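You operate a simulated robot arm through the tools that you are given. There is no shell and no other tool. Be economical: measure what you need, move in short steps, check, and stop when the job is done.

You are at the controls of a simulated robot arm. One attempt, no reset.

Task
Clamp the green nut block, lock the swivel and tighten its bracket.
Fine: block in the soft vice, fingers clear of the jaws, lever shut; swivel knob to its stop, then the thumb screw to its stop; the block stays clamped.

The check looks at the end state, three seconds after you hand in, the way a careful person would. Anything else that was tipped, shoved, dropped, spilled or broken makes it a failure.

Robot
A 6-joint arm with a two-finger parallel gripper, fixed in place. Base frame: the origin is at the foot of the arm, x ahead of it, y to its left, z up; the work surface is at about z = 883. Readings come in mm, degrees, newtons and seconds.
With the tool pointing down near the work surface it reaches from about 240 to 640 mm from the base axis. Its first joint turns from -66.0 to 66.0 degrees. Payload 2.7 kg.
The tool frame sits at the grasp point between the pads (the TCP): z along the fingers, y along the line on which they close. The tips reach 23 mm beyond it. Largest opening 94 mm; finger width 38, thickness 10; the body of the gripper, 54 by 96 mm, starts 39 mm behind the TCP.
Orientation is that of the tool frame in the base frame, as [roll, pitch, yaw] about the fixed x, y, z axes, in that order (R = Rz(yaw) Ry(pitch) Rx(roll)). With the fingers straight down and closing along the base's y, the tool's x points along the base's -x, its y along +y and its z along -z.

Tools
- The arm moves only by the tool move_arm. Its argument "commands" is text: rows parted by semicolons, each of 6 numbers parted by spaces: the shift along the tool's x, y, z in mm, then the turn, a rotation vector about the tool's x, y, z in degrees. In form: x y z wx wy wz; .... A call has 1 to 20 rows; each row is the pose to reach, as a shift and turn from the pose commanded when the call began, along the tool's axes at that moment. "jaw" is the gripper command, from -1 (fully open) to 1 (shut), values between in proportion, set as the call begins (left out, the last holds). Each row takes 0.2 s and may step no farther than 50 mm and 8.6 degrees from the row before; otherwise, or with a gripper value out of range, the whole call is refused. A pose out of reach is approached as far as the arm can. The call stops where the force on the tool passes 70 N (or 10 N more than at its start, if that is more) or the arm is blocked; 0.2 s more then pass. Each finger travels about 45 mm/s and halts on what it meets, pressing with about 24 N; the grip force reading is that of the motor and also rises with nothing between the fingers. The clock runs only during rows and for 0.2 s after the last one: add rows that repeat a pose to give the fingers time. It gives the time, the measured TCP pose, the force on the tool (base axes), the opening and the grip force at its end, in the units of the frame above (readings bear some noise).
- Cameras (640 x 400 px; columns grow to the right, rows downward): "scene" is fixed at [59.6, -419.6, 1400.8]; the picture's right is [0.89, -0.46, 0.00], its down [-0.27, -0.52, -0.81] and it looks along [0.37, 0.72, -0.58] (base axes); focal length 307 px, centre (320, 200). "wrist" rides on the gripper at [86, 16, -74] in the tool frame; the picture's right is [-0.18, 0.98, 0.00], its down [-0.58, -0.11, -0.81] and it looks along [-0.79, -0.15, 0.59] (tool axes); focal length 243 px, centre (320, 200). There is no depth. A picture from a camera that has moved, and an enlarged one, comes with that camera's place and axes in the base frame and with its lens.
- grab_frame(camera): a new picture of that camera. It takes no simulated time.
- inspect(camera, box): a new picture of the part [left, top, right, bottom] of that camera's present view, enlarged. It takes no simulated time.
- hand_in(): hands the job in; it is judged then, once.

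Work in short steps. Places have to be worked out from the pictures, the camera data and where the tool is seen: move nearer, look again, correct. Check each grasp and each placing, and mend what went wrong. You have 120 turns and 76 pictures in all, those below and enlarged ones among them. Open the gripper and draw the arm clear of the work before you hand the job in, unless the task says otherwise; then end with one line.

The tools are called by a JSON object that holds its "op" and its "data". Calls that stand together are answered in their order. move_arm: Moves the arm, as the interface text tells. Its arguments: {"type":"object","properties":{"commands":{"type":"string"},"jaw":{"type":"number"}},"required":["commands"]} The other tools are called the same way: grab_frame (camera) takes a picture; inspect (camera, box) takes an enlarged picture of a part of a camera's view; hand_in () hands the job in.

At the start:

```text
clock: 0.0
tcp_pos: [420.3, -45.7, 1209.6]
orientation: [180.0, -0.1, 179.9]
wrist_force: [0.7, -0.8, 0.0]
gripper_width: 94.0
gripper_force: 0.1
```

scene: 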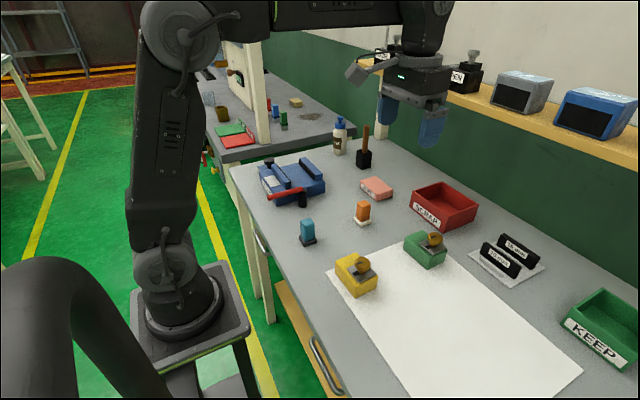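
wrist: 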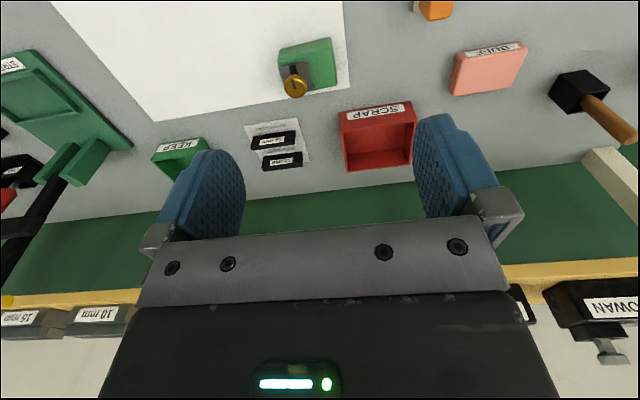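

I'll look closely at the vice and the green/yellow objects first.

{"op": "inspect", "data": {"camera": "scene", "box": [230, 120, 390, 220]}}

{"op": "inspect", "data": {"camera": "scene", "box": [320, 210, 480, 310]}}

{"op": "inspect", "data": {"camera": "scene", "box": [190, 60, 350, 160]}}

{"op": "inspect", "data": {"camera": "wrist", "box": [0, 20, 160, 220]}}

```text
4.00 times, centred on (310, 170) of scene
camera zoom: at [59.6, -419.6, 1400.8], right [0.89, -0.46, 0.0], down [-0.27, -0.52, -0.81], along [0.37, 0.72, -0.58], focal length 1230 px, centre (360, 320)
```

zoom: 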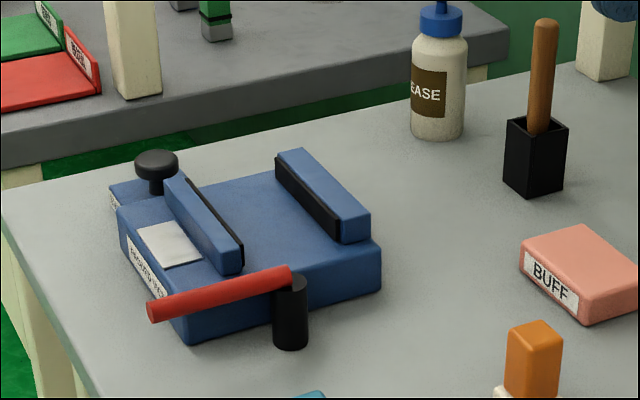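

```text
4.00 times, centred on (400, 260) of scene
camera zoom: at [59.6, -419.6, 1400.8], right [0.89, -0.46, 0.0], down [-0.27, -0.52, -0.81], along [0.37, 0.72, -0.58], focal length 1230 px, centre (0, -40)
```

zoom: 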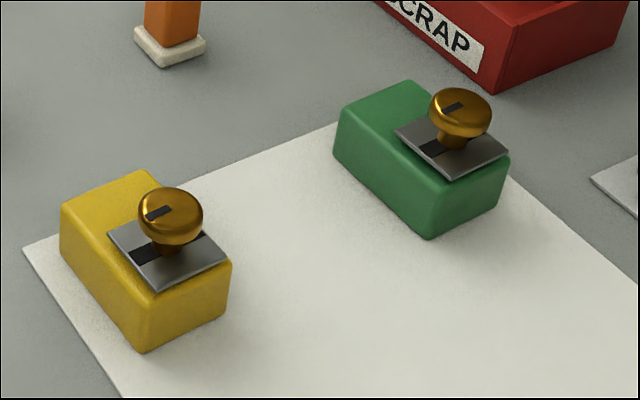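

```text
4.00 times, centred on (270, 110) of scene
camera zoom: at [59.6, -419.6, 1400.8], right [0.89, -0.46, 0.0], down [-0.27, -0.52, -0.81], along [0.37, 0.72, -0.58], focal length 1230 px, centre (520, 560)
```

zoom: 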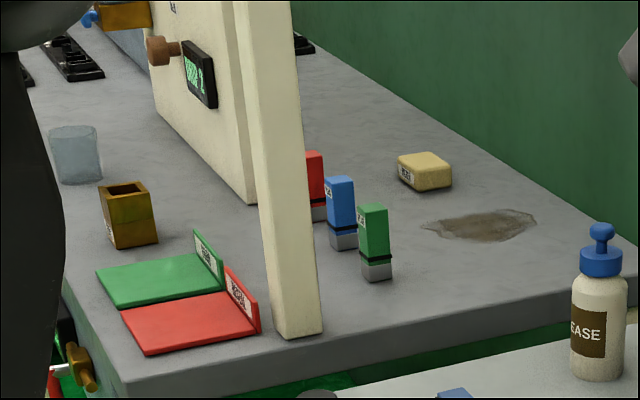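

```text
2.00 times, centred on (80, 120) of wrist
camera zoom: at [332.4, -29.2, 1283.7], right [0.18, 0.98, 0.0], down [0.58, -0.11, 0.81], along [0.79, -0.15, -0.59], focal length 485 px, centre (800, 360)
```

zoom: 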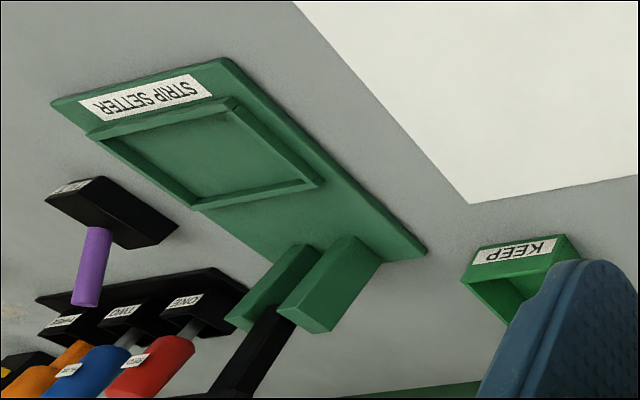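

The vice (black knob, red lever) is near (352,333); green block near (495,-83). I move the wrist camera for a look down on the vice.

{"op": "move_arm", "data": {"commands": "17 39 0 0 0 -5.3; 34 78 0 0 0 -10.6; 51 118 0 0 0 -15.9; 68 157 0 0 0 -21.2; 85 196 0 0 0 -26.5; 103 236 0 0 0 -31.8; 120 275 0 0 0 -37", "jaw": -1}}

{"op": "grab_frame", "data": {"camera": "wrist"}}

{"op": "inspect", "data": {"camera": "wrist", "box": [200, 30, 440, 180]}}

```text
clock: 1.6
tcp_pos: [299.3, 228.0, 1208.8]
orientation: [180.0, 0.0, -143.0]
wrist_force: [0.9, 0.5, -0.3]
gripper_width: 94.2
gripper_force: 0.1
```

```text
69 pictures are left
camera wrist: at [220.1, 190.0, 1283.3], right [-0.44, 0.9, 0.0], down [0.53, 0.26, 0.81], along [0.72, 0.36, -0.59], focal length 243 px, centre (320, 200)
```

wrist: 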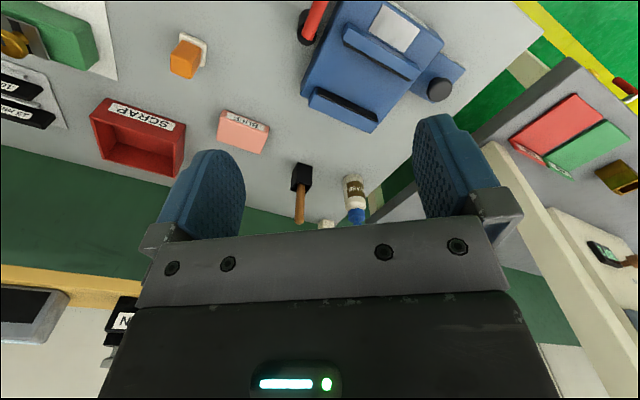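

```text
2.67 times, centred on (320, 105) of wrist
camera zoom: at [220.1, 190.0, 1283.3], right [-0.44, 0.9, 0.0], down [0.53, 0.26, 0.81], along [0.72, 0.36, -0.59], focal length 647 px, centre (320, 453)
```

zoom: 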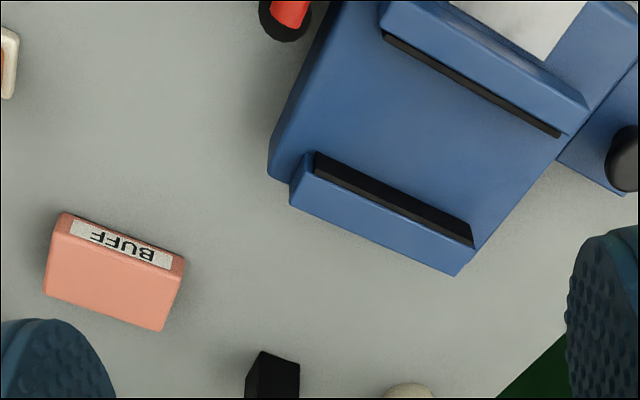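

I'll back the camera off ~90 mm and lower it for a full view of the vice.

{"op": "move_arm", "data": {"commands": "40 10 20 0 0 0; 80 20 50 0 0 0; 90 30 80 0 0 0; 90 30 80 0 0 0"}}

{"op": "inspect", "data": {"camera": "wrist", "box": [160, 20, 480, 220]}}

```text
refused: row 2 steps farther than a row can; nothing moved
```

```text
2.00 times, centred on (320, 120) of wrist
camera zoom: at [220.1, 190.0, 1283.3], right [-0.44, 0.9, 0.0], down [0.53, 0.26, 0.81], along [0.72, 0.36, -0.59], focal length 485 px, centre (320, 360)
```

zoom: 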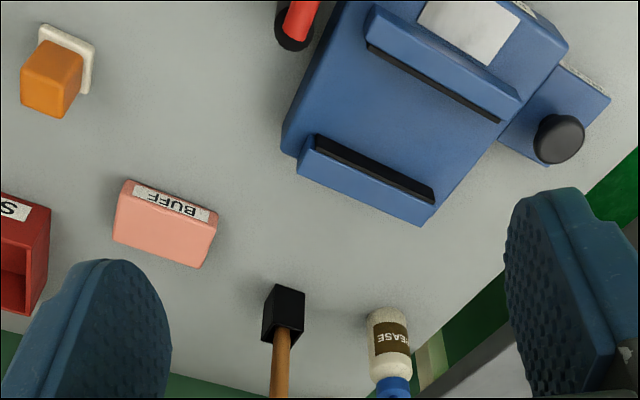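

Row was too long; same move in smaller steps.

{"op": "move_arm", "data": {"commands": "30 10 25 0 0 0; 60 20 50 0 0 0; 90 30 75 0 0 0; 100 40 80 0 0 0; 100 40 80 0 0 0"}}

{"op": "inspect", "data": {"camera": "wrist", "box": [160, 0, 480, 200]}}

```text
clock: 2.8
tcp_pos: [196.3, 200.9, 1131.2]
orientation: [-180.0, 0.0, -143.1]
wrist_force: [0.8, -0.3, -0.7]
gripper_width: 94.0
gripper_force: 0.1
```

```text
2.00 times, centred on (320, 100) of wrist
camera zoom: at [116.2, 162.4, 1204.6], right [-0.44, 0.9, 0.0], down [0.53, 0.26, 0.81], along [0.72, 0.36, -0.59], focal length 485 px, centre (320, 400)
```

zoom: 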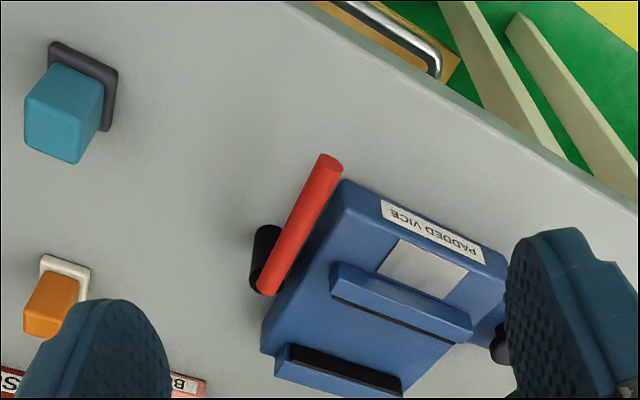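

It's labelled PADDED VICE. Now the knob block and its label: shift sideways along tool +y.

{"op": "move_arm", "data": {"commands": "0 35 0 0 0 0; -10 70 0 0 0 0; -20 90 0 0 0 0; -20 90 0 0 0 0"}}

{"op": "inspect", "data": {"camera": "wrist", "box": [160, 20, 480, 220]}}

```text
clock: 3.8
tcp_pos: [189.1, 271.3, 1129.9]
orientation: [-180.0, 0.0, -143.0]
wrist_force: [-0.8, 0.0, 0.6]
gripper_width: 93.7
gripper_force: 0.1
out of reach, approached as far as the arm can: row 2, 3, 4
```

```text
2.00 times, centred on (320, 120) of wrist
camera zoom: at [109.5, 233.1, 1204.9], right [-0.44, 0.9, 0.0], down [0.53, 0.26, 0.81], along [0.72, 0.36, -0.59], focal length 485 px, centre (320, 360)
```

zoom: 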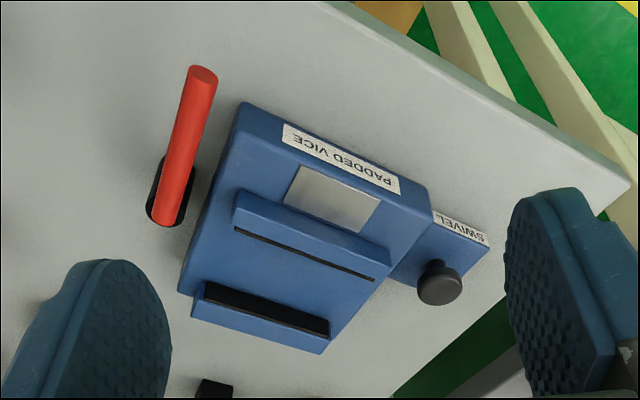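

Knob "SWIVEL" triangulates to (317,445,922); vice is base-aligned: jaw pads at x≈324 and 403, y 276–385; lever from pivot (340,233) to (243,233) at z≈929. Now a close look at the green block.

{"op": "move_arm", "data": {"commands": "2 -43 0 0 0 3.7; 4 -86 0 0 0 7.4; 6 -128 0 0 0 11.1; 8 -171 8 0 0 14.8; 10 -214 16 0 0 18.5; 12 -257 24 0 0 22.2; 14 -300 36 0 0 25.9; 16 -342 50 0 0 29.6; 18 -385 65 0 0 33.3; 20 -428 80 0 0 37; 20 -428 80 0 0 37"}}

{"op": "grab_frame", "data": {"camera": "wrist"}}

```text
clock: 6.2
tcp_pos: [429.3, -83.9, 1049.5]
orientation: [-180.0, 0.0, 180.0]
wrist_force: [-0.1, -0.2, 0.8]
gripper_width: 94.1
gripper_force: 0.2
```

```text
64 pictures are left
camera wrist: at [341.7, -67.6, 1123.3], right [0.18, 0.98, 0.0], down [0.58, -0.11, 0.81], along [0.79, -0.15, -0.59], focal length 243 px, centre (320, 200)
```

wrist: 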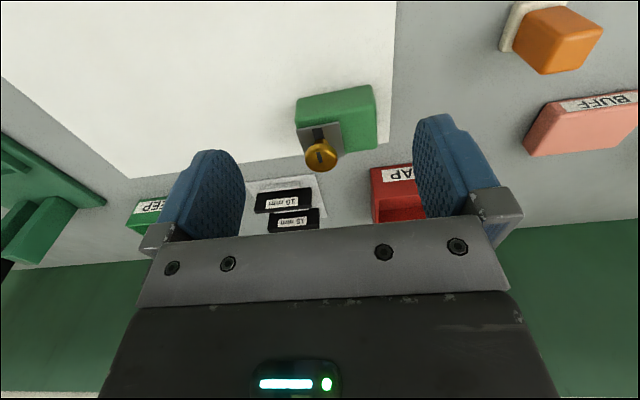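

{"op": "inspect", "data": {"camera": "wrist", "box": [270, 70, 398, 190]}}

```text
3.33 times, centred on (334, 130) of wrist
camera zoom: at [341.7, -67.6, 1123.3], right [0.18, 0.98, 0.0], down [0.58, -0.11, 0.81], along [0.79, -0.15, -0.59], focal length 809 px, centre (273, 433)
```

zoom: 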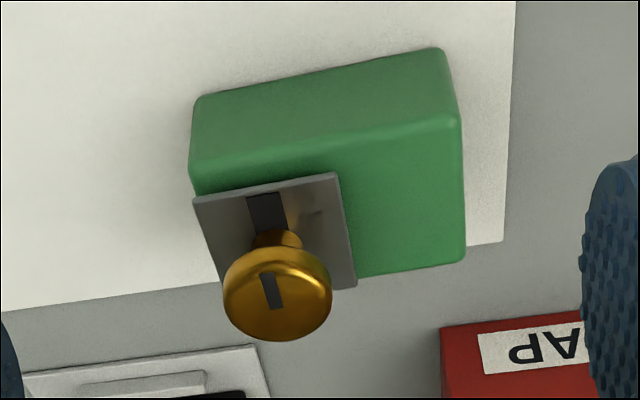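

Block: x 478–530, y −118…−41, top z≈921, screw head at about (506,−96), top ≈950. I go above it, fingers straddling in y, and check.

{"op": "move_arm", "data": {"commands": "-35 2 0 0 0 0; -74.5 4 0 0 0 0; -74.5 4 40 0 0 0; -74.5 4 72 0 0 0; -74.5 4 72 0 0 0", "jaw": -1}}

{"op": "inspect", "data": {"camera": "wrist", "box": [130, 50, 530, 300]}}

{"op": "inspect", "data": {"camera": "scene", "box": [360, 180, 520, 280]}}

```text
clock: 7.4
tcp_pos: [505.3, -81.3, 976.2]
orientation: [-180.0, 0.0, 179.9]
wrist_force: [0.0, -0.1, 0.0]
gripper_width: 94.1
gripper_force: 0.1
```

```text
1.60 times, centred on (330, 175) of wrist
camera zoom: at [417.6, -64.7, 1051.1], right [0.18, 0.98, 0.0], down [0.58, -0.11, 0.81], along [0.79, -0.15, -0.59], focal length 388 px, centre (304, 240)
```

zoom: 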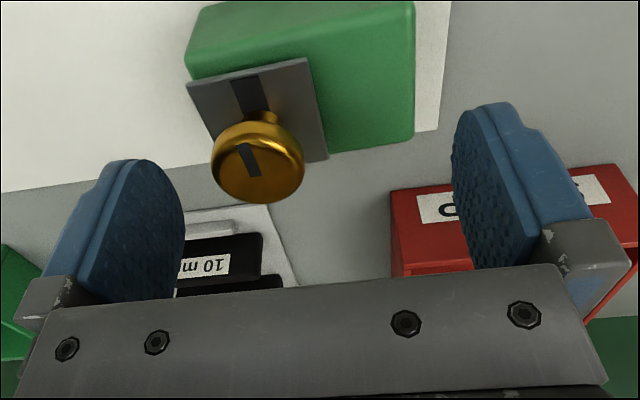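

```text
4.00 times, centred on (440, 230) of scene
camera zoom: at [59.6, -419.6, 1400.8], right [0.89, -0.46, 0.0], down [-0.27, -0.52, -0.81], along [0.37, 0.72, -0.58], focal length 1230 px, centre (-160, 80)
```

zoom: 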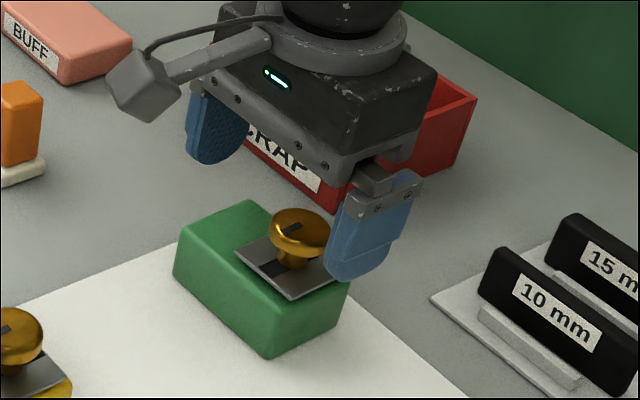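

Alignment is right within about a millimetre. Descend to z≈919, then look before closing.

{"op": "move_arm", "data": {"commands": "1 1.2 25 0 0 0; 1 1.2 45 0 0 0; 1 1.2 57 0 0 0; 1 1.2 57 0 0 0"}}

{"op": "inspect", "data": {"camera": "scene", "box": [360, 180, 520, 280]}}

```text
clock: 8.4
tcp_pos: [502.4, -80.3, 919.8]
orientation: [-179.9, -0.1, 179.9]
wrist_force: [-0.1, 0.2, 0.1]
gripper_width: 93.8
gripper_force: 0.0
```

```text
4.00 times, centred on (440, 230) of scene
camera zoom: at [59.6, -419.6, 1400.8], right [0.89, -0.46, 0.0], down [-0.27, -0.52, -0.81], along [0.37, 0.72, -0.58], focal length 1230 px, centre (-160, 80)
```

zoom: 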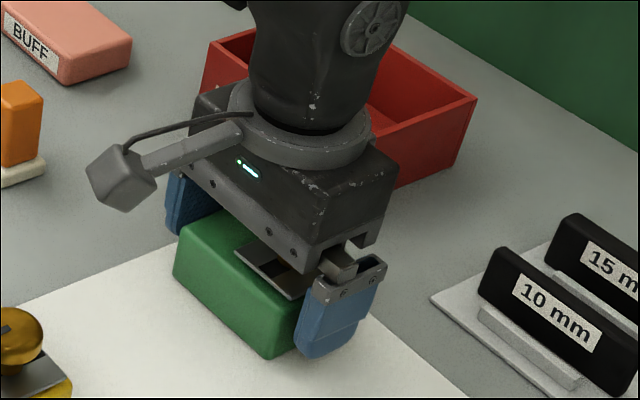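

Fingers straddle it without contact. Close.

{"op": "move_arm", "data": {"commands": "0 0 0 0 0 0; 0 0 0 0 0 0; 0 0 0 0 0 0; 0 0 0 0 0 0", "jaw": 1}}

```text
clock: 9.4
tcp_pos: [502.4, -80.6, 918.7]
orientation: [179.9, 0.0, -180.0]
wrist_force: [-0.1, 0.8, 0.8]
gripper_width: 79.8
gripper_force: 24.2
```

Gripped at 79.8 mm. Lift and check.

{"op": "move_arm", "data": {"commands": "0 0 -20 0 0 0; 0 0 -50 0 0 0; 0 0 -90 0 0 0; 0 0 -130 0 0 0; 0 0 -130 0 0 0"}}

{"op": "inspect", "data": {"camera": "scene", "box": [340, 120, 540, 245]}}

```text
clock: 10.6
tcp_pos: [502.6, -80.9, 1050.1]
orientation: [-180.0, 0.0, 180.0]
wrist_force: [-0.4, -0.2, -1.8]
gripper_width: 79.9
gripper_force: 23.9
```

```text
3.20 times, centred on (440, 182) of scene
camera zoom: at [59.6, -419.6, 1400.8], right [0.89, -0.46, 0.0], down [-0.27, -0.52, -0.81], along [0.37, 0.72, -0.58], focal length 984 px, centre (-64, 256)
```

zoom: 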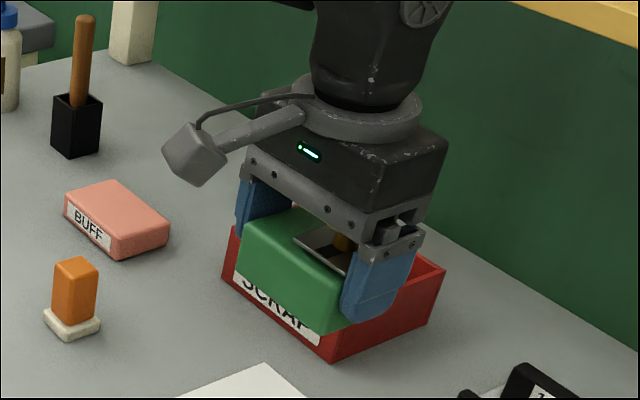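

Firmly held. Carry it high to a viewing pose before the vice.

{"op": "move_arm", "data": {"commands": "21 41 -3 0 0 0; 42 82 -6 0 0 0; 63 124 -9 0 0 0; 84 165 -12 0 0 0; 106 206 -15 0 0 0; 127 247 -18 0 0 0; 148 289 -21 0 0 0; 169 330 -24 0 0 0; 190 371 -27 0 0 0; 212 413 -30 0 0 0; 212 413 -30 0 0 0"}}

{"op": "grab_frame", "data": {"camera": "wrist"}}

```text
clock: 13.0
tcp_pos: [291.9, 335.3, 1080.6]
orientation: [-180.0, 0.0, 179.9]
wrist_force: [0.6, -1.2, -2.2]
gripper_width: 79.8
gripper_force: 23.9
```

```text
58 pictures are left
camera wrist: at [203.7, 351.5, 1154.9], right [0.18, 0.98, 0.0], down [0.58, -0.11, 0.81], along [0.79, -0.15, -0.59], focal length 243 px, centre (320, 200)
```

wrist: 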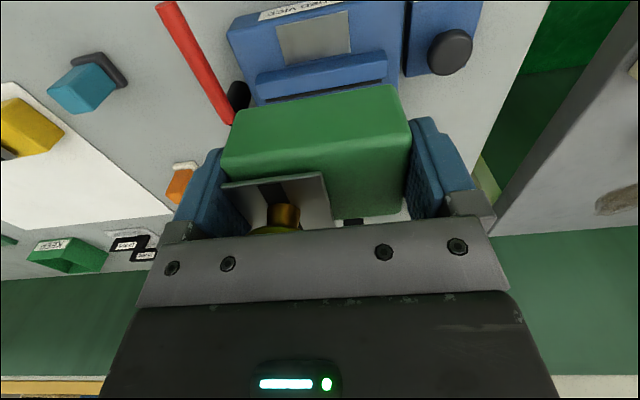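

Zoom on the near jaw from both cameras.

{"op": "inspect", "data": {"camera": "wrist", "box": [220, 0, 480, 120]}}

{"op": "inspect", "data": {"camera": "scene", "box": [250, 140, 346, 210]}}

```text
2.46 times, centred on (350, 60) of wrist
camera zoom: at [203.7, 351.5, 1154.9], right [0.18, 0.98, 0.0], down [0.58, -0.11, 0.81], along [0.79, -0.15, -0.59], focal length 597 px, centre (246, 545)
```

zoom: 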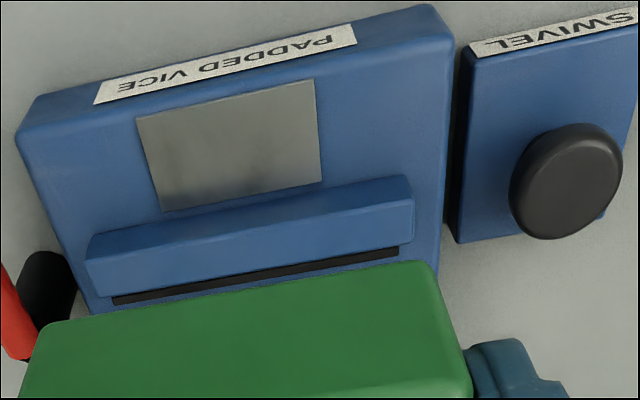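

```text
5.71 times, centred on (298, 175) of scene
camera zoom: at [59.6, -419.6, 1400.8], right [0.89, -0.46, 0.0], down [-0.27, -0.52, -0.81], along [0.37, 0.72, -0.58], focal length 1756 px, centre (446, 343)
```

zoom: 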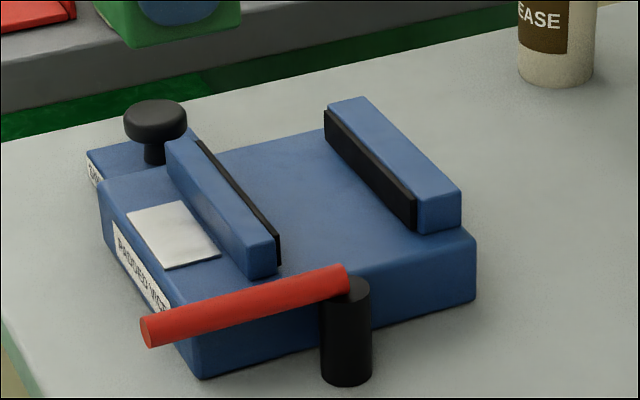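

Consistent: near pad face x≈325, far x≈402, pads y 275–385, seat z≈911. Move above with block centre at x≈371, y≈330, bottom just above the jaws.

{"op": "move_arm", "data": {"commands": "-40 -3 0 0 0 0; -78 -5.3 0 0 0 0; -78 -5.3 40 0 0 0; -78 -5.3 75 0 0 0; -78 -5.3 92 0 0 0; -78 -5.3 92 0 0 0"}}

{"op": "inspect", "data": {"camera": "scene", "box": [250, 120, 362, 210]}}

{"op": "inspect", "data": {"camera": "wrist", "box": [160, 20, 480, 220]}}

```text
clock: 14.4
tcp_pos: [367.7, 329.3, 989.1]
orientation: [-180.0, -0.2, 180.0]
wrist_force: [-0.4, 0.3, -2.0]
gripper_width: 79.9
gripper_force: 24.2
```

```text
4.44 times, centred on (306, 165) of scene
camera zoom: at [59.6, -419.6, 1400.8], right [0.89, -0.46, 0.0], down [-0.27, -0.52, -0.81], along [0.37, 0.72, -0.58], focal length 1366 px, centre (382, 356)
```

zoom: 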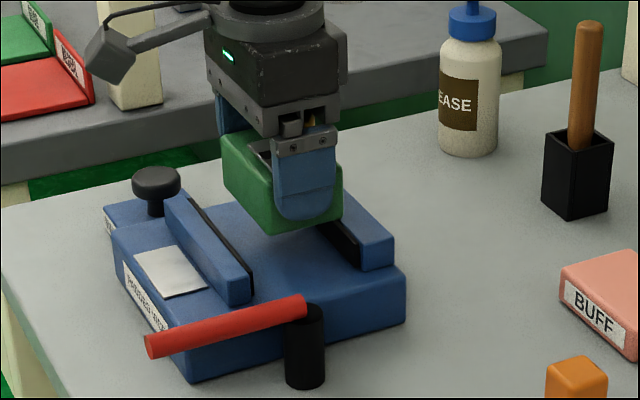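

```text
2.00 times, centred on (320, 120) of wrist
camera zoom: at [280.2, 346.3, 1062.8], right [0.18, 0.98, 0.0], down [0.58, -0.11, 0.81], along [0.79, -0.15, -0.59], focal length 485 px, centre (320, 360)
```

zoom: 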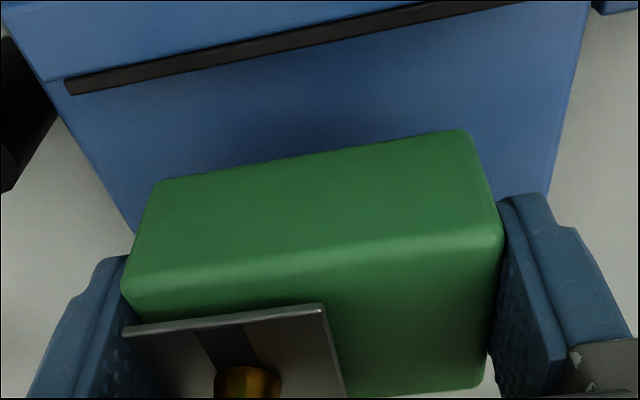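

Clearances look right (≈17 mm near side, ≈6 mm far side). Descend gently toward the seat.

{"op": "move_arm", "data": {"commands": "0 0 10 0 0 0; 0 0 20 0 0 0; 0 0 30 0 0 0; 0 0 35 0 0 0; 0 0 35 0 0 0"}}

{"op": "inspect", "data": {"camera": "scene", "box": [250, 120, 362, 210]}}

```text
clock: 15.2
tcp_pos: [369.6, 331.9, 975.1]
orientation: [179.5, 0.8, -180.0]
wrist_force: [-4.2, -1.4, 8.9]
gripper_width: 79.9
gripper_force: 24.5
stopped in row 3: the force on the tool passed its limit (the readings are from after the stop); the commanded pose is now the measured one
```

```text
4.44 times, centred on (306, 165) of scene
camera zoom: at [59.4, -419.8, 1400.8], right [0.89, -0.46, 0.0], down [-0.27, -0.52, -0.81], along [0.37, 0.72, -0.58], focal length 1366 px, centre (382, 356)
```

zoom: 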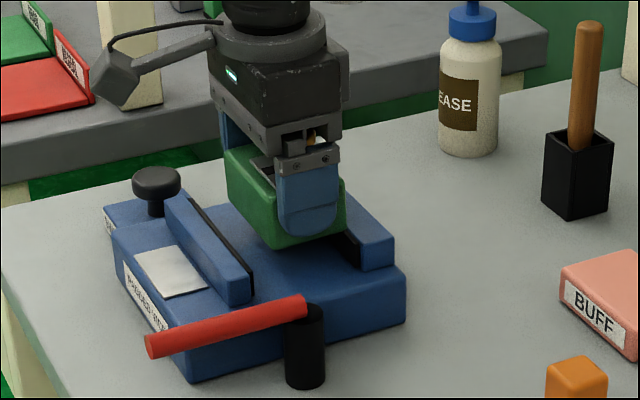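

The block's far lower edge likely caught the far jaw top (z≈939, push −x). Lift, and centre it between pads (TCP x≈360.5).

{"op": "move_arm", "data": {"commands": "0 0 -8 0 0 0; 0 0 -20 0 0 0; 5 2 -20 0 0 0; 9 2 -20 0 0 0; 9 2 -20 0 0 0"}}

{"op": "inspect", "data": {"camera": "wrist", "box": [160, 20, 480, 220]}}

{"op": "inspect", "data": {"camera": "scene", "box": [260, 130, 340, 200]}}

```text
clock: 16.4
tcp_pos: [361.1, 333.1, 993.9]
orientation: [179.4, 0.7, 180.0]
wrist_force: [-0.3, 0.5, -1.6]
gripper_width: 79.7
gripper_force: 23.9
```

```text
2.00 times, centred on (320, 120) of wrist
camera zoom: at [272.2, 348.9, 1067.3], right [0.18, 0.98, 0.01], down [0.57, -0.12, 0.81], along [0.8, -0.14, -0.58], focal length 485 px, centre (320, 360)
```

zoom: 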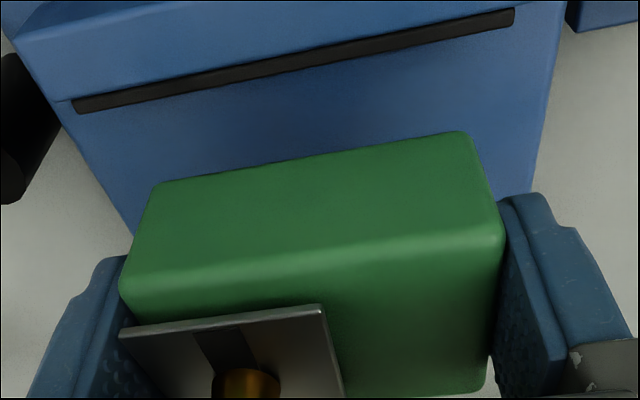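

```text
5.71 times, centred on (300, 165) of scene
camera zoom: at [59.6, -419.6, 1400.8], right [0.89, -0.46, 0.0], down [-0.27, -0.52, -0.81], along [0.37, 0.72, -0.58], focal length 1756 px, centre (434, 400)
```

zoom: 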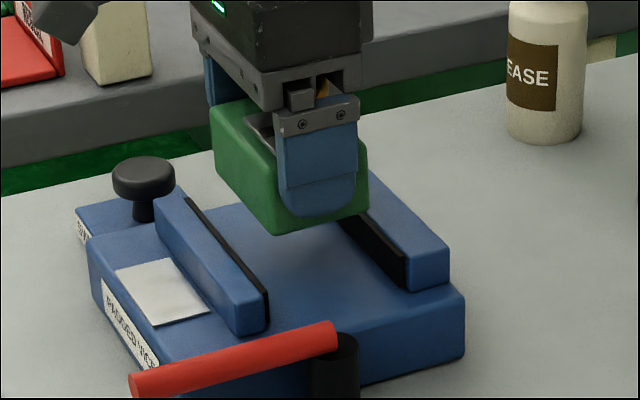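

Fix the small tilt (0.6/0.7°) and descend in small steps.

{"op": "move_arm", "data": {"commands": "0.5 -2 0 -0.6 -0.7 0; 0.5 -2 10 -0.6 -0.7 0; 0.5 -2 18 -0.6 -0.7 0; 0.5 -2 26 -0.6 -0.7 0; 0.5 -2 34 -0.6 -0.7 0; 0.5 -2 40 -0.6 -0.7 0; 0.5 -2 40 -0.6 -0.7 0"}}

{"op": "inspect", "data": {"camera": "scene", "box": [260, 130, 340, 200]}}

```text
clock: 17.9
tcp_pos: [361.4, 330.6, 956.3]
orientation: [178.8, 1.8, -180.0]
wrist_force: [-3.4, -3.0, 27.6]
gripper_width: 80.1
gripper_force: 23.7
```

```text
5.71 times, centred on (300, 165) of scene
camera zoom: at [59.2, -420.0, 1400.7], right [0.89, -0.46, 0.0], down [-0.27, -0.52, -0.81], along [0.37, 0.72, -0.58], focal length 1756 px, centre (434, 400)
```

zoom: 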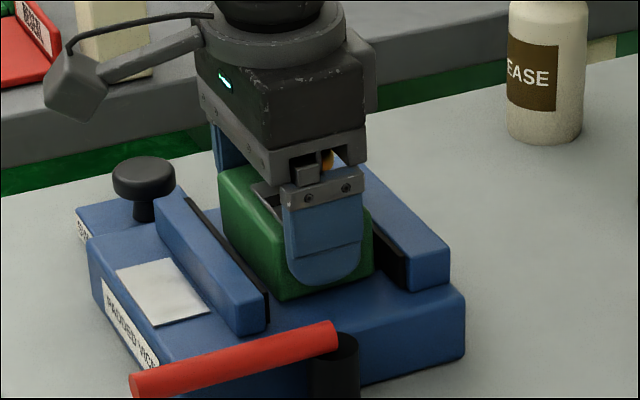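

It has touched the seat (27 N). I got the tilt sign wrong; raise slightly, level properly, then lower softly.

{"op": "move_arm", "data": {"commands": "0 0 -4 0.5 0.7 0; 0 0 -4 1.2 1.6 0; 0 0 -4 1.2 1.6 0"}}

```text
clock: 18.8
tcp_pos: [360.0, 329.8, 957.1]
orientation: [-179.8, -0.3, 180.0]
wrist_force: [-0.5, 0.2, -2.2]
gripper_width: 79.8
gripper_force: 23.6
```

{"op": "move_arm", "data": {"commands": "0 0 1 -0.2 -0.3 0; 0 0 2 -0.2 -0.3 0; 0 0 2 -0.2 -0.3 0"}}

```text
clock: 19.6
tcp_pos: [360.8, 332.0, 955.8]
orientation: [179.9, 0.1, -180.0]
wrist_force: [1.1, 0.2, -0.6]
gripper_width: 79.8
gripper_force: 24.1
```

{"op": "move_arm", "data": {"commands": "0 0 1 0 0 0; 0 0 2 0 0 0; 0 0 2 0 0 0"}}

{"op": "inspect", "data": {"camera": "scene", "box": [260, 130, 340, 200]}}

```text
clock: 20.4
tcp_pos: [361.0, 329.8, 955.9]
orientation: [179.8, 0.1, -180.0]
wrist_force: [-3.5, -5.3, 21.2]
gripper_width: 80.1
gripper_force: 24.2
```

```text
5.71 times, centred on (300, 165) of scene
camera zoom: at [59.2, -420.0, 1400.7], right [0.89, -0.46, 0.0], down [-0.27, -0.52, -0.81], along [0.37, 0.72, -0.58], focal length 1756 px, centre (434, 400)
```

zoom: 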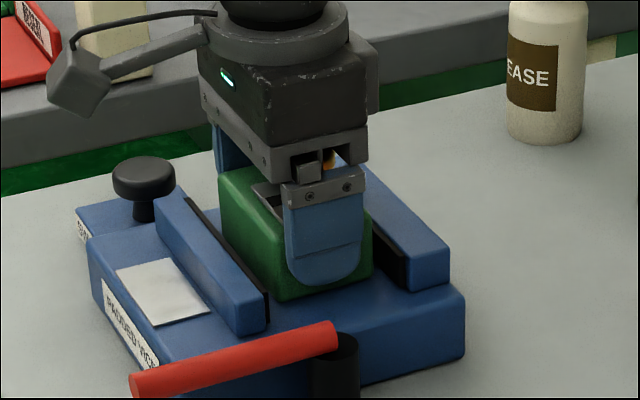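

Seated and level. Ease the load and open the fingers.

{"op": "move_arm", "data": {"commands": "0 0 -1 0 0 0; 0 0 -1 0 0 0; 0 0 -1 0 0 0; 0 0 -1 0 0 0", "jaw": -1}}

{"op": "move_arm", "data": {"commands": "0 0 -15 0 0 0; 0 0 -40 0 0 0; 0 0 -80 0 0 0; 0 0 -120 0 0 0; 0 0 -120 0 0 0"}}

{"op": "inspect", "data": {"camera": "scene", "box": [260, 130, 340, 200]}}

{"op": "inspect", "data": {"camera": "wrist", "box": [160, 0, 480, 200]}}

```text
clock: 21.4
tcp_pos: [360.6, 330.8, 953.3]
orientation: [179.9, 0.2, -180.0]
wrist_force: [4.4, 0.4, 12.6]
gripper_width: 94.1
gripper_force: 0.0
```

```text
clock: 22.6
tcp_pos: [359.3, 330.6, 1076.4]
orientation: [179.9, 0.0, 180.0]
wrist_force: [-0.2, 0.3, 0.5]
gripper_width: 93.9
gripper_force: 0.1
```

```text
5.71 times, centred on (300, 165) of scene
camera zoom: at [59.6, -419.6, 1400.8], right [0.89, -0.46, 0.0], down [-0.27, -0.52, -0.81], along [0.37, 0.72, -0.58], focal length 1756 px, centre (434, 400)
```

zoom: 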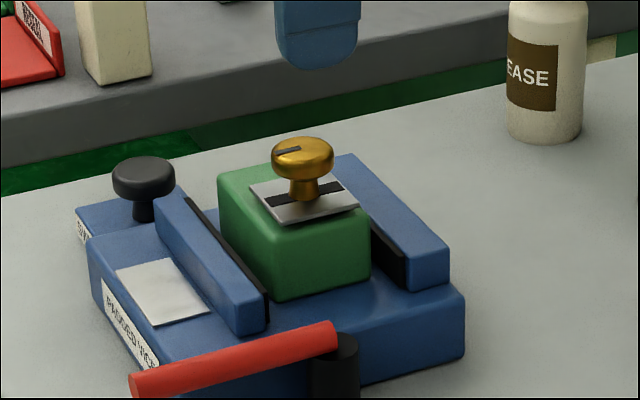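

```text
2.00 times, centred on (320, 100) of wrist
camera zoom: at [272.5, 347.5, 1151.0], right [0.18, 0.98, 0.0], down [0.58, -0.11, 0.81], along [0.79, -0.15, -0.59], focal length 485 px, centre (320, 400)
```

zoom: 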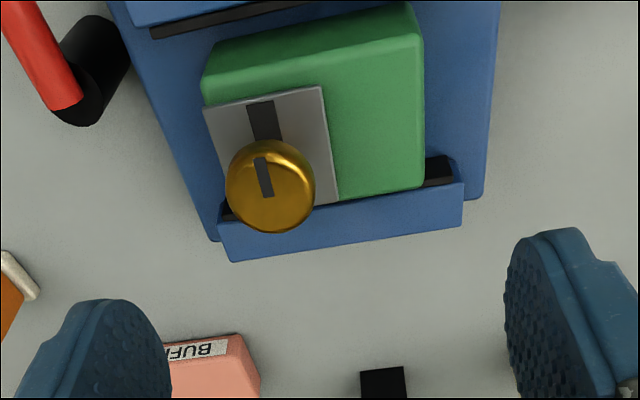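

Block stands between the pads, clear of the fingers. The lever lies along x at y≈230, z≈933, from x≈241 to its post at (340,230); I'll move over its outer end with a narrowed opening.

{"op": "move_arm", "data": {"commands": "30 -29 0 0 0 0; 60 -58 0 0 0 0; 90 -87 0 0 0 0; 104 -100 20 0 0 0; 104 -100 60 0 0 0; 104 -100 85 0 0 0; 104 -100 85 0 0 0", "jaw": 0.2}}

{"op": "inspect", "data": {"camera": "wrist", "box": [160, 0, 480, 200]}}

{"op": "inspect", "data": {"camera": "scene", "box": [240, 130, 352, 220]}}

```text
clock: 24.1
tcp_pos: [256.9, 230.5, 989.5]
orientation: [180.0, 0.1, -180.0]
wrist_force: [-0.5, -0.6, 0.1]
gripper_width: 37.6
gripper_force: 0.0
```

```text
2.00 times, centred on (320, 100) of wrist
camera zoom: at [169.3, 247.1, 1064.0], right [0.18, 0.98, 0.0], down [0.58, -0.11, 0.81], along [0.79, -0.15, -0.59], focal length 485 px, centre (320, 400)
```

zoom: 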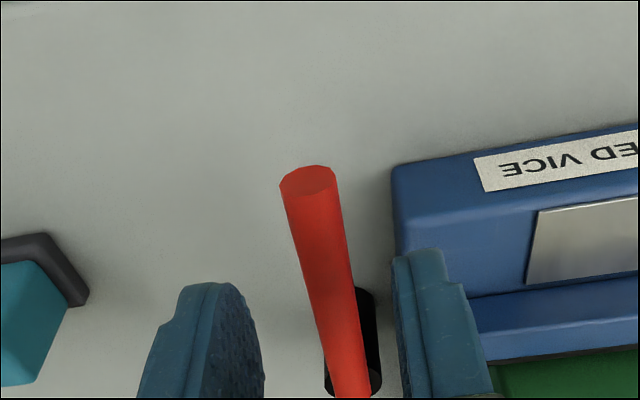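

```text
4.44 times, centred on (296, 175) of scene
camera zoom: at [59.6, -419.6, 1400.8], right [0.89, -0.46, 0.0], down [-0.27, -0.52, -0.81], along [0.37, 0.72, -0.58], focal length 1366 px, centre (427, 311)
```

zoom: 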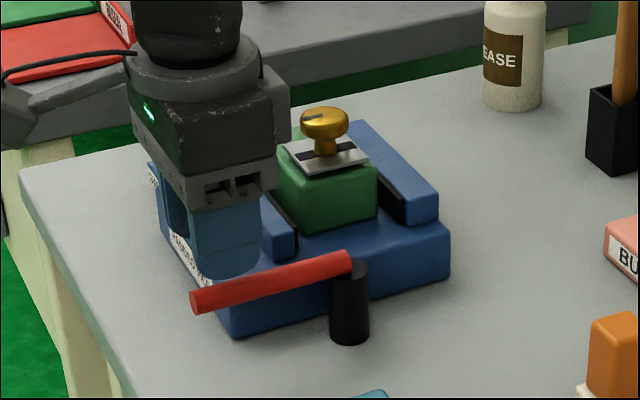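

Fingers straddle the lever. Descend to z≈938 and close on it.

{"op": "move_arm", "data": {"commands": "1 0 25 0 0 0; 1 0 45 0 0 0; 1 0 51 0 0 0; 1 0 51 0 0 0"}}

{"op": "move_arm", "data": {"commands": "0 0 0 0 0 0; 0 0 0 0 0 0; 0 0 0 0 0 0", "jaw": 1}}

{"op": "inspect", "data": {"camera": "wrist", "box": [160, 0, 480, 200]}}

```text
clock: 25.3
tcp_pos: [256.1, 231.8, 943.2]
orientation: [179.6, 0.3, -179.8]
wrist_force: [-10.4, -7.4, 15.1]
gripper_width: 34.3
gripper_force: 0.1
stopped in row 4: the force on the tool passed its limit (the readings are from after the stop); the commanded pose is now the measured one
```

```text
clock: 26.1
tcp_pos: [257.0, 231.5, 941.3]
orientation: [179.8, 0.3, 179.8]
wrist_force: [7.9, -25.5, 5.0]
gripper_width: 15.8
gripper_force: 44.8
```

```text
2.00 times, centred on (320, 100) of wrist
camera zoom: at [169.3, 247.0, 1015.7], right [0.19, 0.98, 0.01], down [0.58, -0.11, 0.81], along [0.8, -0.15, -0.59], focal length 485 px, centre (320, 400)
```

zoom: 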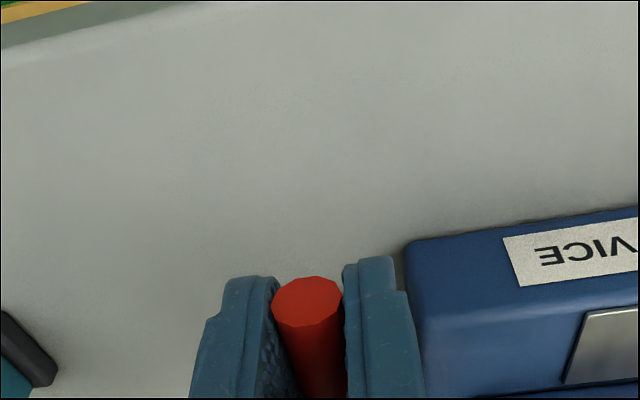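

Lever gripped (15.8 mm). Try swinging the lever 8° toward −y about its post as a probe.

{"op": "move_arm", "data": {"commands": "0 -1 -2 0 0 0; -0.2 -6.8 -2 0 0 -4; -0.8 -12.6 -2 0 0 -8; -0.8 -12.6 -2 0 0 -8"}}

{"op": "inspect", "data": {"camera": "scene", "box": [240, 130, 352, 220]}}

```text
clock: 27.1
tcp_pos: [256.2, 218.1, 942.9]
orientation: [179.7, 0.2, -172.0]
wrist_force: [11.1, -15.5, -28.4]
gripper_width: 15.7
gripper_force: 44.9
```

```text
4.44 times, centred on (296, 175) of scene
camera zoom: at [60.1, -419.8, 1400.7], right [0.89, -0.46, 0.0], down [-0.27, -0.52, -0.81], along [0.37, 0.72, -0.58], focal length 1366 px, centre (427, 311)
```

zoom: 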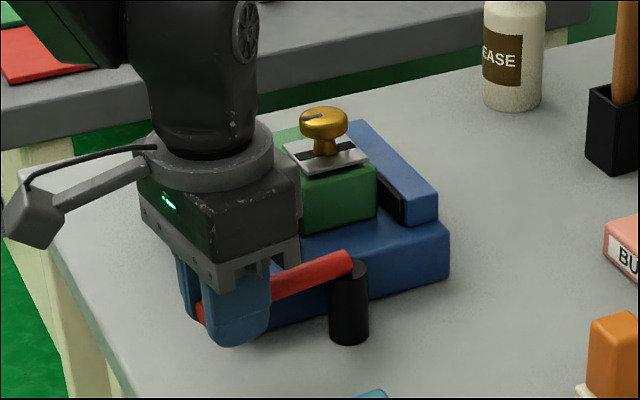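

It swings freely in that direction. Continue the arc by 32°, easing the upward pull.

{"op": "move_arm", "data": {"commands": "-0.8 -11.7 1.5 0 0 -8; -3.2 -23.1 1.5 0 0 -16; -7.3 -34.2 1.5 0 0 -24; -12.8 -44.5 1.5 0 0 -32; -12.8 -44.5 1.5 0 0 -32"}}

{"op": "inspect", "data": {"camera": "scene", "box": [240, 130, 352, 220]}}

```text
clock: 28.3
tcp_pos: [275.1, 176.1, 941.6]
orientation: [179.8, 0.4, -139.8]
wrist_force: [0.2, -26.8, 4.7]
gripper_width: 16.0
gripper_force: 44.7
```

```text
4.44 times, centred on (296, 175) of scene
camera zoom: at [59.6, -420.4, 1400.6], right [0.89, -0.46, 0.0], down [-0.27, -0.52, -0.81], along [0.37, 0.72, -0.58], focal length 1366 px, centre (427, 311)
```

zoom: 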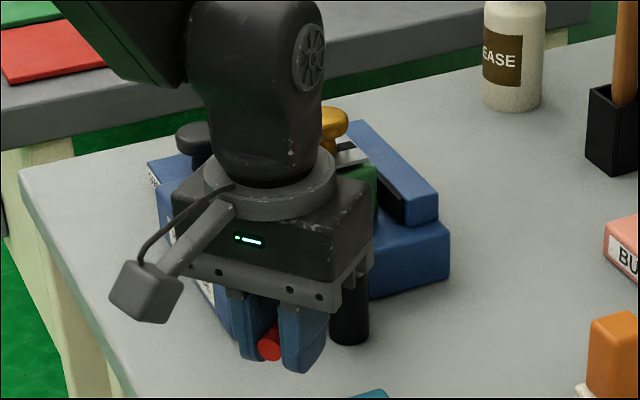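

Continue the arc another 32°.

{"op": "move_arm", "data": {"commands": "-0.8 -11.7 0 0 0 -8; -3.2 -23.1 0 0 0 -16; -7.3 -34.2 0 0 0 -24; -12.8 -44.5 0 0 0 -32; -12.8 -44.5 0 0 0 -32"}}

{"op": "inspect", "data": {"camera": "scene", "box": [240, 130, 352, 220]}}

```text
clock: 29.5
tcp_pos: [312.9, 150.9, 941.4]
orientation: [180.0, 0.4, -107.8]
wrist_force: [-20.2, -16.0, 11.0]
gripper_width: 16.5
gripper_force: 45.4
```

```text
4.44 times, centred on (296, 175) of scene
camera zoom: at [59.0, -420.1, 1400.7], right [0.89, -0.46, 0.0], down [-0.27, -0.52, -0.81], along [0.37, 0.72, -0.58], focal length 1366 px, centre (427, 311)
```

zoom: 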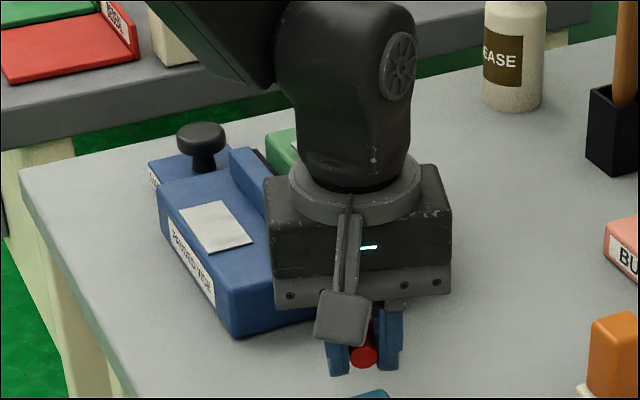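

The near jaw has advanced ~17 mm: this direction closes. Continue until the stop.

{"op": "move_arm", "data": {"commands": "-0.8 -11.7 0 0 0 -8; -3.2 -23.1 0 0 0 -16; -3.2 -23.1 0 0 0 -16"}}

{"op": "inspect", "data": {"camera": "scene", "box": [240, 130, 352, 220]}}

```text
clock: 29.9
tcp_pos: [312.2, 151.9, 940.4]
orientation: [178.9, 0.2, -103.3]
wrist_force: [-9.8, 3.0, 13.6]
gripper_width: 19.1
gripper_force: 44.8
stopped in row 1: the force on the tool passed its limit (the readings are from after the stop); the commanded pose is now the measured one
```

```text
4.44 times, centred on (296, 175) of scene
camera zoom: at [59.2, -419.6, 1400.9], right [0.89, -0.46, 0.0], down [-0.27, -0.52, -0.81], along [0.37, 0.72, -0.58], focal length 1366 px, centre (427, 311)
```

zoom: 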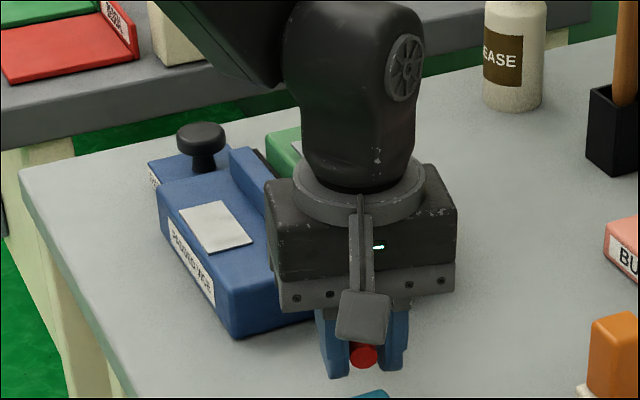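

Resisted at ≈71° of swing. Release, retreat upward and look at jaws and lever.

{"op": "move_arm", "data": {"commands": "0 0 0 0 0 0; 0 0 0 0 0 0; 0 0 0 0 0 0", "jaw": 0.2}}

{"op": "move_arm", "data": {"commands": "0 0 -40 0 0 0; 0 0 -80 0 0 0; 40 0 -100 0 0 0; 80 0 -100 0 0 0; 80 0 -100 0 0 0"}}

{"op": "grab_frame", "data": {"camera": "wrist"}}

{"op": "inspect", "data": {"camera": "scene", "box": [240, 130, 352, 220]}}

```text
clock: 30.7
tcp_pos: [314.3, 151.9, 939.6]
orientation: [179.1, 0.0, -103.0]
wrist_force: [-0.4, 0.3, -0.5]
gripper_width: 37.7
gripper_force: 0.0
```

```text
clock: 31.9
tcp_pos: [298.9, 73.1, 1040.2]
orientation: [179.1, 0.1, -102.8]
wrist_force: [0.0, -0.2, 0.9]
gripper_width: 37.6
gripper_force: 0.1
```

```text
39 pictures are left
camera wrist: at [264.3, -7.2, 1114.8], right [-0.92, 0.4, 0.02], down [0.25, 0.54, 0.81], along [0.31, 0.74, -0.59], focal length 243 px, centre (320, 200)
```

wrist: 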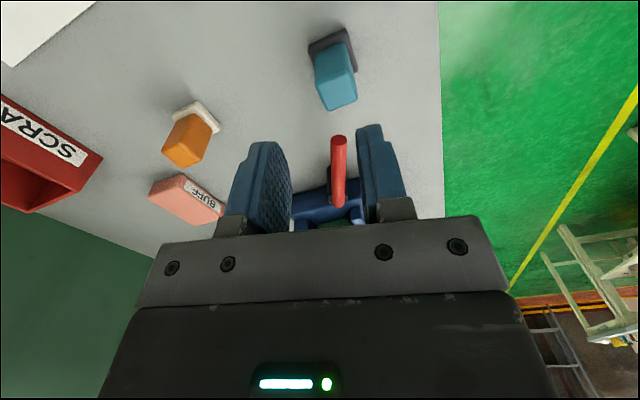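

```text
4.44 times, centred on (296, 175) of scene
camera zoom: at [59.6, -419.6, 1400.8], right [0.89, -0.46, 0.0], down [-0.27, -0.52, -0.81], along [0.37, 0.72, -0.58], focal length 1366 px, centre (427, 311)
```

zoom: 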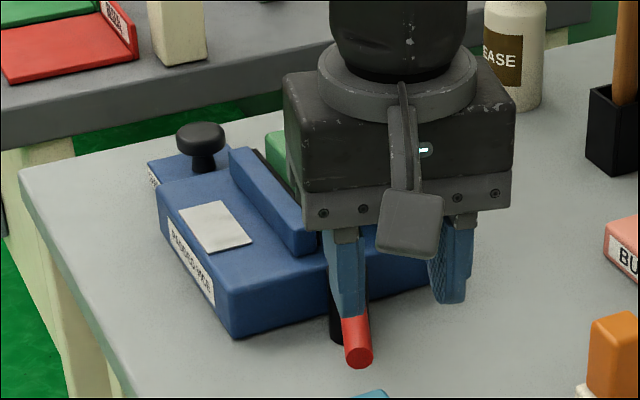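

Lever stays at ≈69°. Clear the view sideways.

{"op": "move_arm", "data": {"commands": "-3 -40 -10 0 0 0; -5 -80 -20 0 0 0; -8 -122 -30 0 0 0; -8 -160 -30 0 0 0; -8 -160 -30 0 0 0"}}

{"op": "inspect", "data": {"camera": "scene", "box": [250, 130, 346, 215]}}

```text
clock: 33.1
tcp_pos: [456.0, 47.6, 1067.9]
orientation: [179.1, 0.1, -103.0]
wrist_force: [-0.2, -0.3, -0.5]
gripper_width: 37.6
gripper_force: 0.1
```

```text
4.71 times, centred on (298, 172) of scene
camera zoom: at [59.6, -419.6, 1400.8], right [0.89, -0.46, 0.0], down [-0.27, -0.52, -0.81], along [0.37, 0.72, -0.58], focal length 1446 px, centre (424, 329)
```

zoom: 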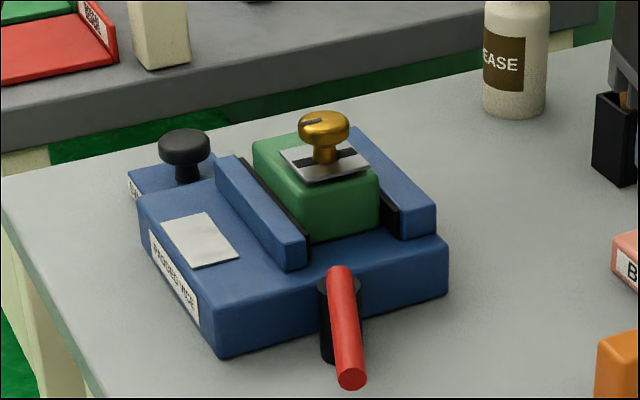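

I need a top view of the clamp; go to the earlier viewing pose above the vice.

{"op": "move_arm", "data": {"commands": "-25 16 -2 0 0 7.7; -51 32 -4 0 0 15.4; -76 47 -6 0 0 23.1; -102 63 -8 0 0 30.8; -127 79 -10 0 0 38.5; -152 95 -12 0 0 46.2; -178 111 -14 0 0 53.9; -203 126 -16 0 0 61.6; -229 142 -18 0 0 69.3; -254 158 -20 0.9 0 77; -254 158 -20 0.9 0 77"}}

{"op": "inspect", "data": {"camera": "wrist", "box": [160, 0, 480, 200]}}

```text
clock: 35.5
tcp_pos: [359.1, 330.0, 1091.9]
orientation: [-179.6, -0.5, 179.9]
wrist_force: [0.5, 0.1, 0.3]
gripper_width: 37.5
gripper_force: 0.2
```

```text
2.00 times, centred on (320, 100) of wrist
camera zoom: at [271.7, 346.7, 1167.2], right [0.18, 0.98, -0.01], down [0.59, -0.1, 0.8], along [0.79, -0.15, -0.6], focal length 485 px, centre (320, 400)
```

zoom: 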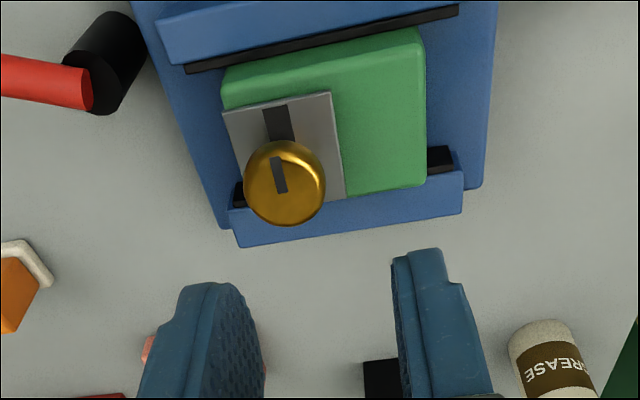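

Near pad now x≈340, block ≈343–395: clamp not yet tight; lever must go on. Push it with closed fingers from its −x side toward +x.

{"op": "move_arm", "data": {"commands": "18 -36 0 0 0 0; 36 -72 0 0 0 0; 54 -108 20 0 0 0; 72 -144 45 0 0 0; 86 -180 70 0 0 0; 86 -180 110 0 0 0; 86 -180 145 0 0 0; 86 -180 160 0 0 0; 86 -180 160 0 0 0", "jaw": 1}}

{"op": "inspect", "data": {"camera": "scene", "box": [250, 130, 346, 215]}}

```text
clock: 37.5
tcp_pos: [273.3, 146.5, 933.7]
orientation: [-179.5, -0.5, -179.9]
wrist_force: [1.6, 0.1, 0.3]
gripper_width: 0.3
gripper_force: 24.3
```

```text
4.71 times, centred on (298, 172) of scene
camera zoom: at [59.6, -419.6, 1400.8], right [0.89, -0.46, 0.0], down [-0.27, -0.52, -0.81], along [0.37, 0.72, -0.58], focal length 1446 px, centre (424, 329)
```

zoom: 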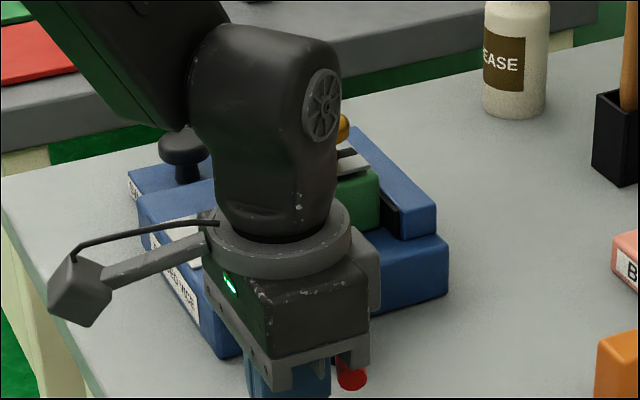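

{"op": "move_arm", "data": {"commands": "-6 0 0 0 0 0; -12 0 0 0 0 0; -18 0 0 0 0 0; -24 0 0 0 0 0; -30 0 0 0 0 0; -34 0 0 0 0 0; -38 0 0 0 0 0; -42 0 0 0 0 0; -42 0 0 0 0 0"}}

{"op": "inspect", "data": {"camera": "scene", "box": [250, 130, 346, 215]}}

```text
clock: 38.3
tcp_pos: [279.2, 146.8, 931.5]
orientation: [-179.0, -2.0, 179.8]
wrist_force: [-28.8, 8.7, 8.6]
gripper_width: 0.0
gripper_force: 23.7
stopped in row 3: the force on the tool passed its limit (the readings are from after the stop); the commanded pose is now the measured one
```

```text
4.71 times, centred on (298, 172) of scene
camera zoom: at [58.8, -419.5, 1400.9], right [0.89, -0.46, 0.0], down [-0.27, -0.52, -0.81], along [0.37, 0.72, -0.58], focal length 1446 px, centre (424, 329)
```

zoom: 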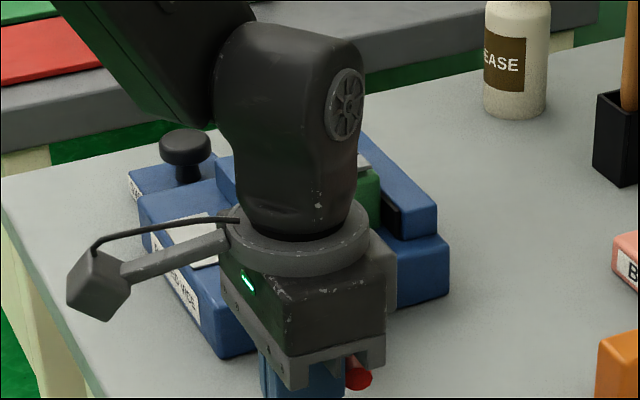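

Blocked again at the same lever angle (≈69°), so this may be the stop with the block clamped. Retreat and inspect closely.

{"op": "move_arm", "data": {"commands": "10 0 0 0 0 0; 10 0 -40 0 0 0; 10 0 -80 0 0 0; 0 -40 -100 0 0 0; -10 -80 -100 0 0 0; -40 -115 -100 0 0 0; -85 -130 -100 0 0 0; -120 -130 -100 0 0 0; -120 -130 -100 0 0 0"}}

{"op": "inspect", "data": {"camera": "scene", "box": [278, 150, 328, 215]}}

```text
clock: 40.3
tcp_pos: [406.1, 15.2, 1029.2]
orientation: [-179.2, -1.5, 179.9]
wrist_force: [0.6, -0.2, 0.5]
gripper_width: 0.0
gripper_force: 23.8
```

```text
6.15 times, centred on (303, 182) of scene
camera zoom: at [59.6, -419.6, 1400.8], right [0.89, -0.46, 0.0], down [-0.27, -0.52, -0.81], along [0.37, 0.72, -0.58], focal length 1892 px, centre (425, 308)
```

zoom: 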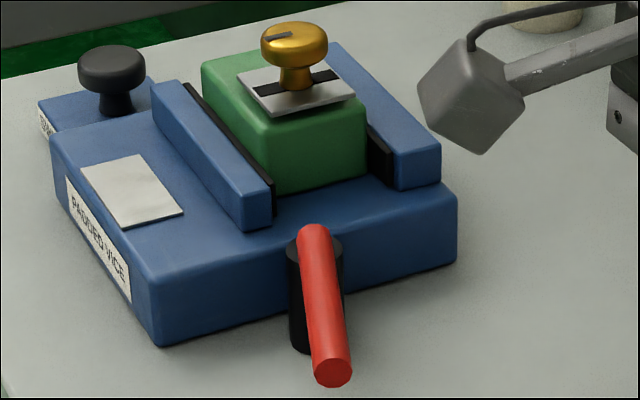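

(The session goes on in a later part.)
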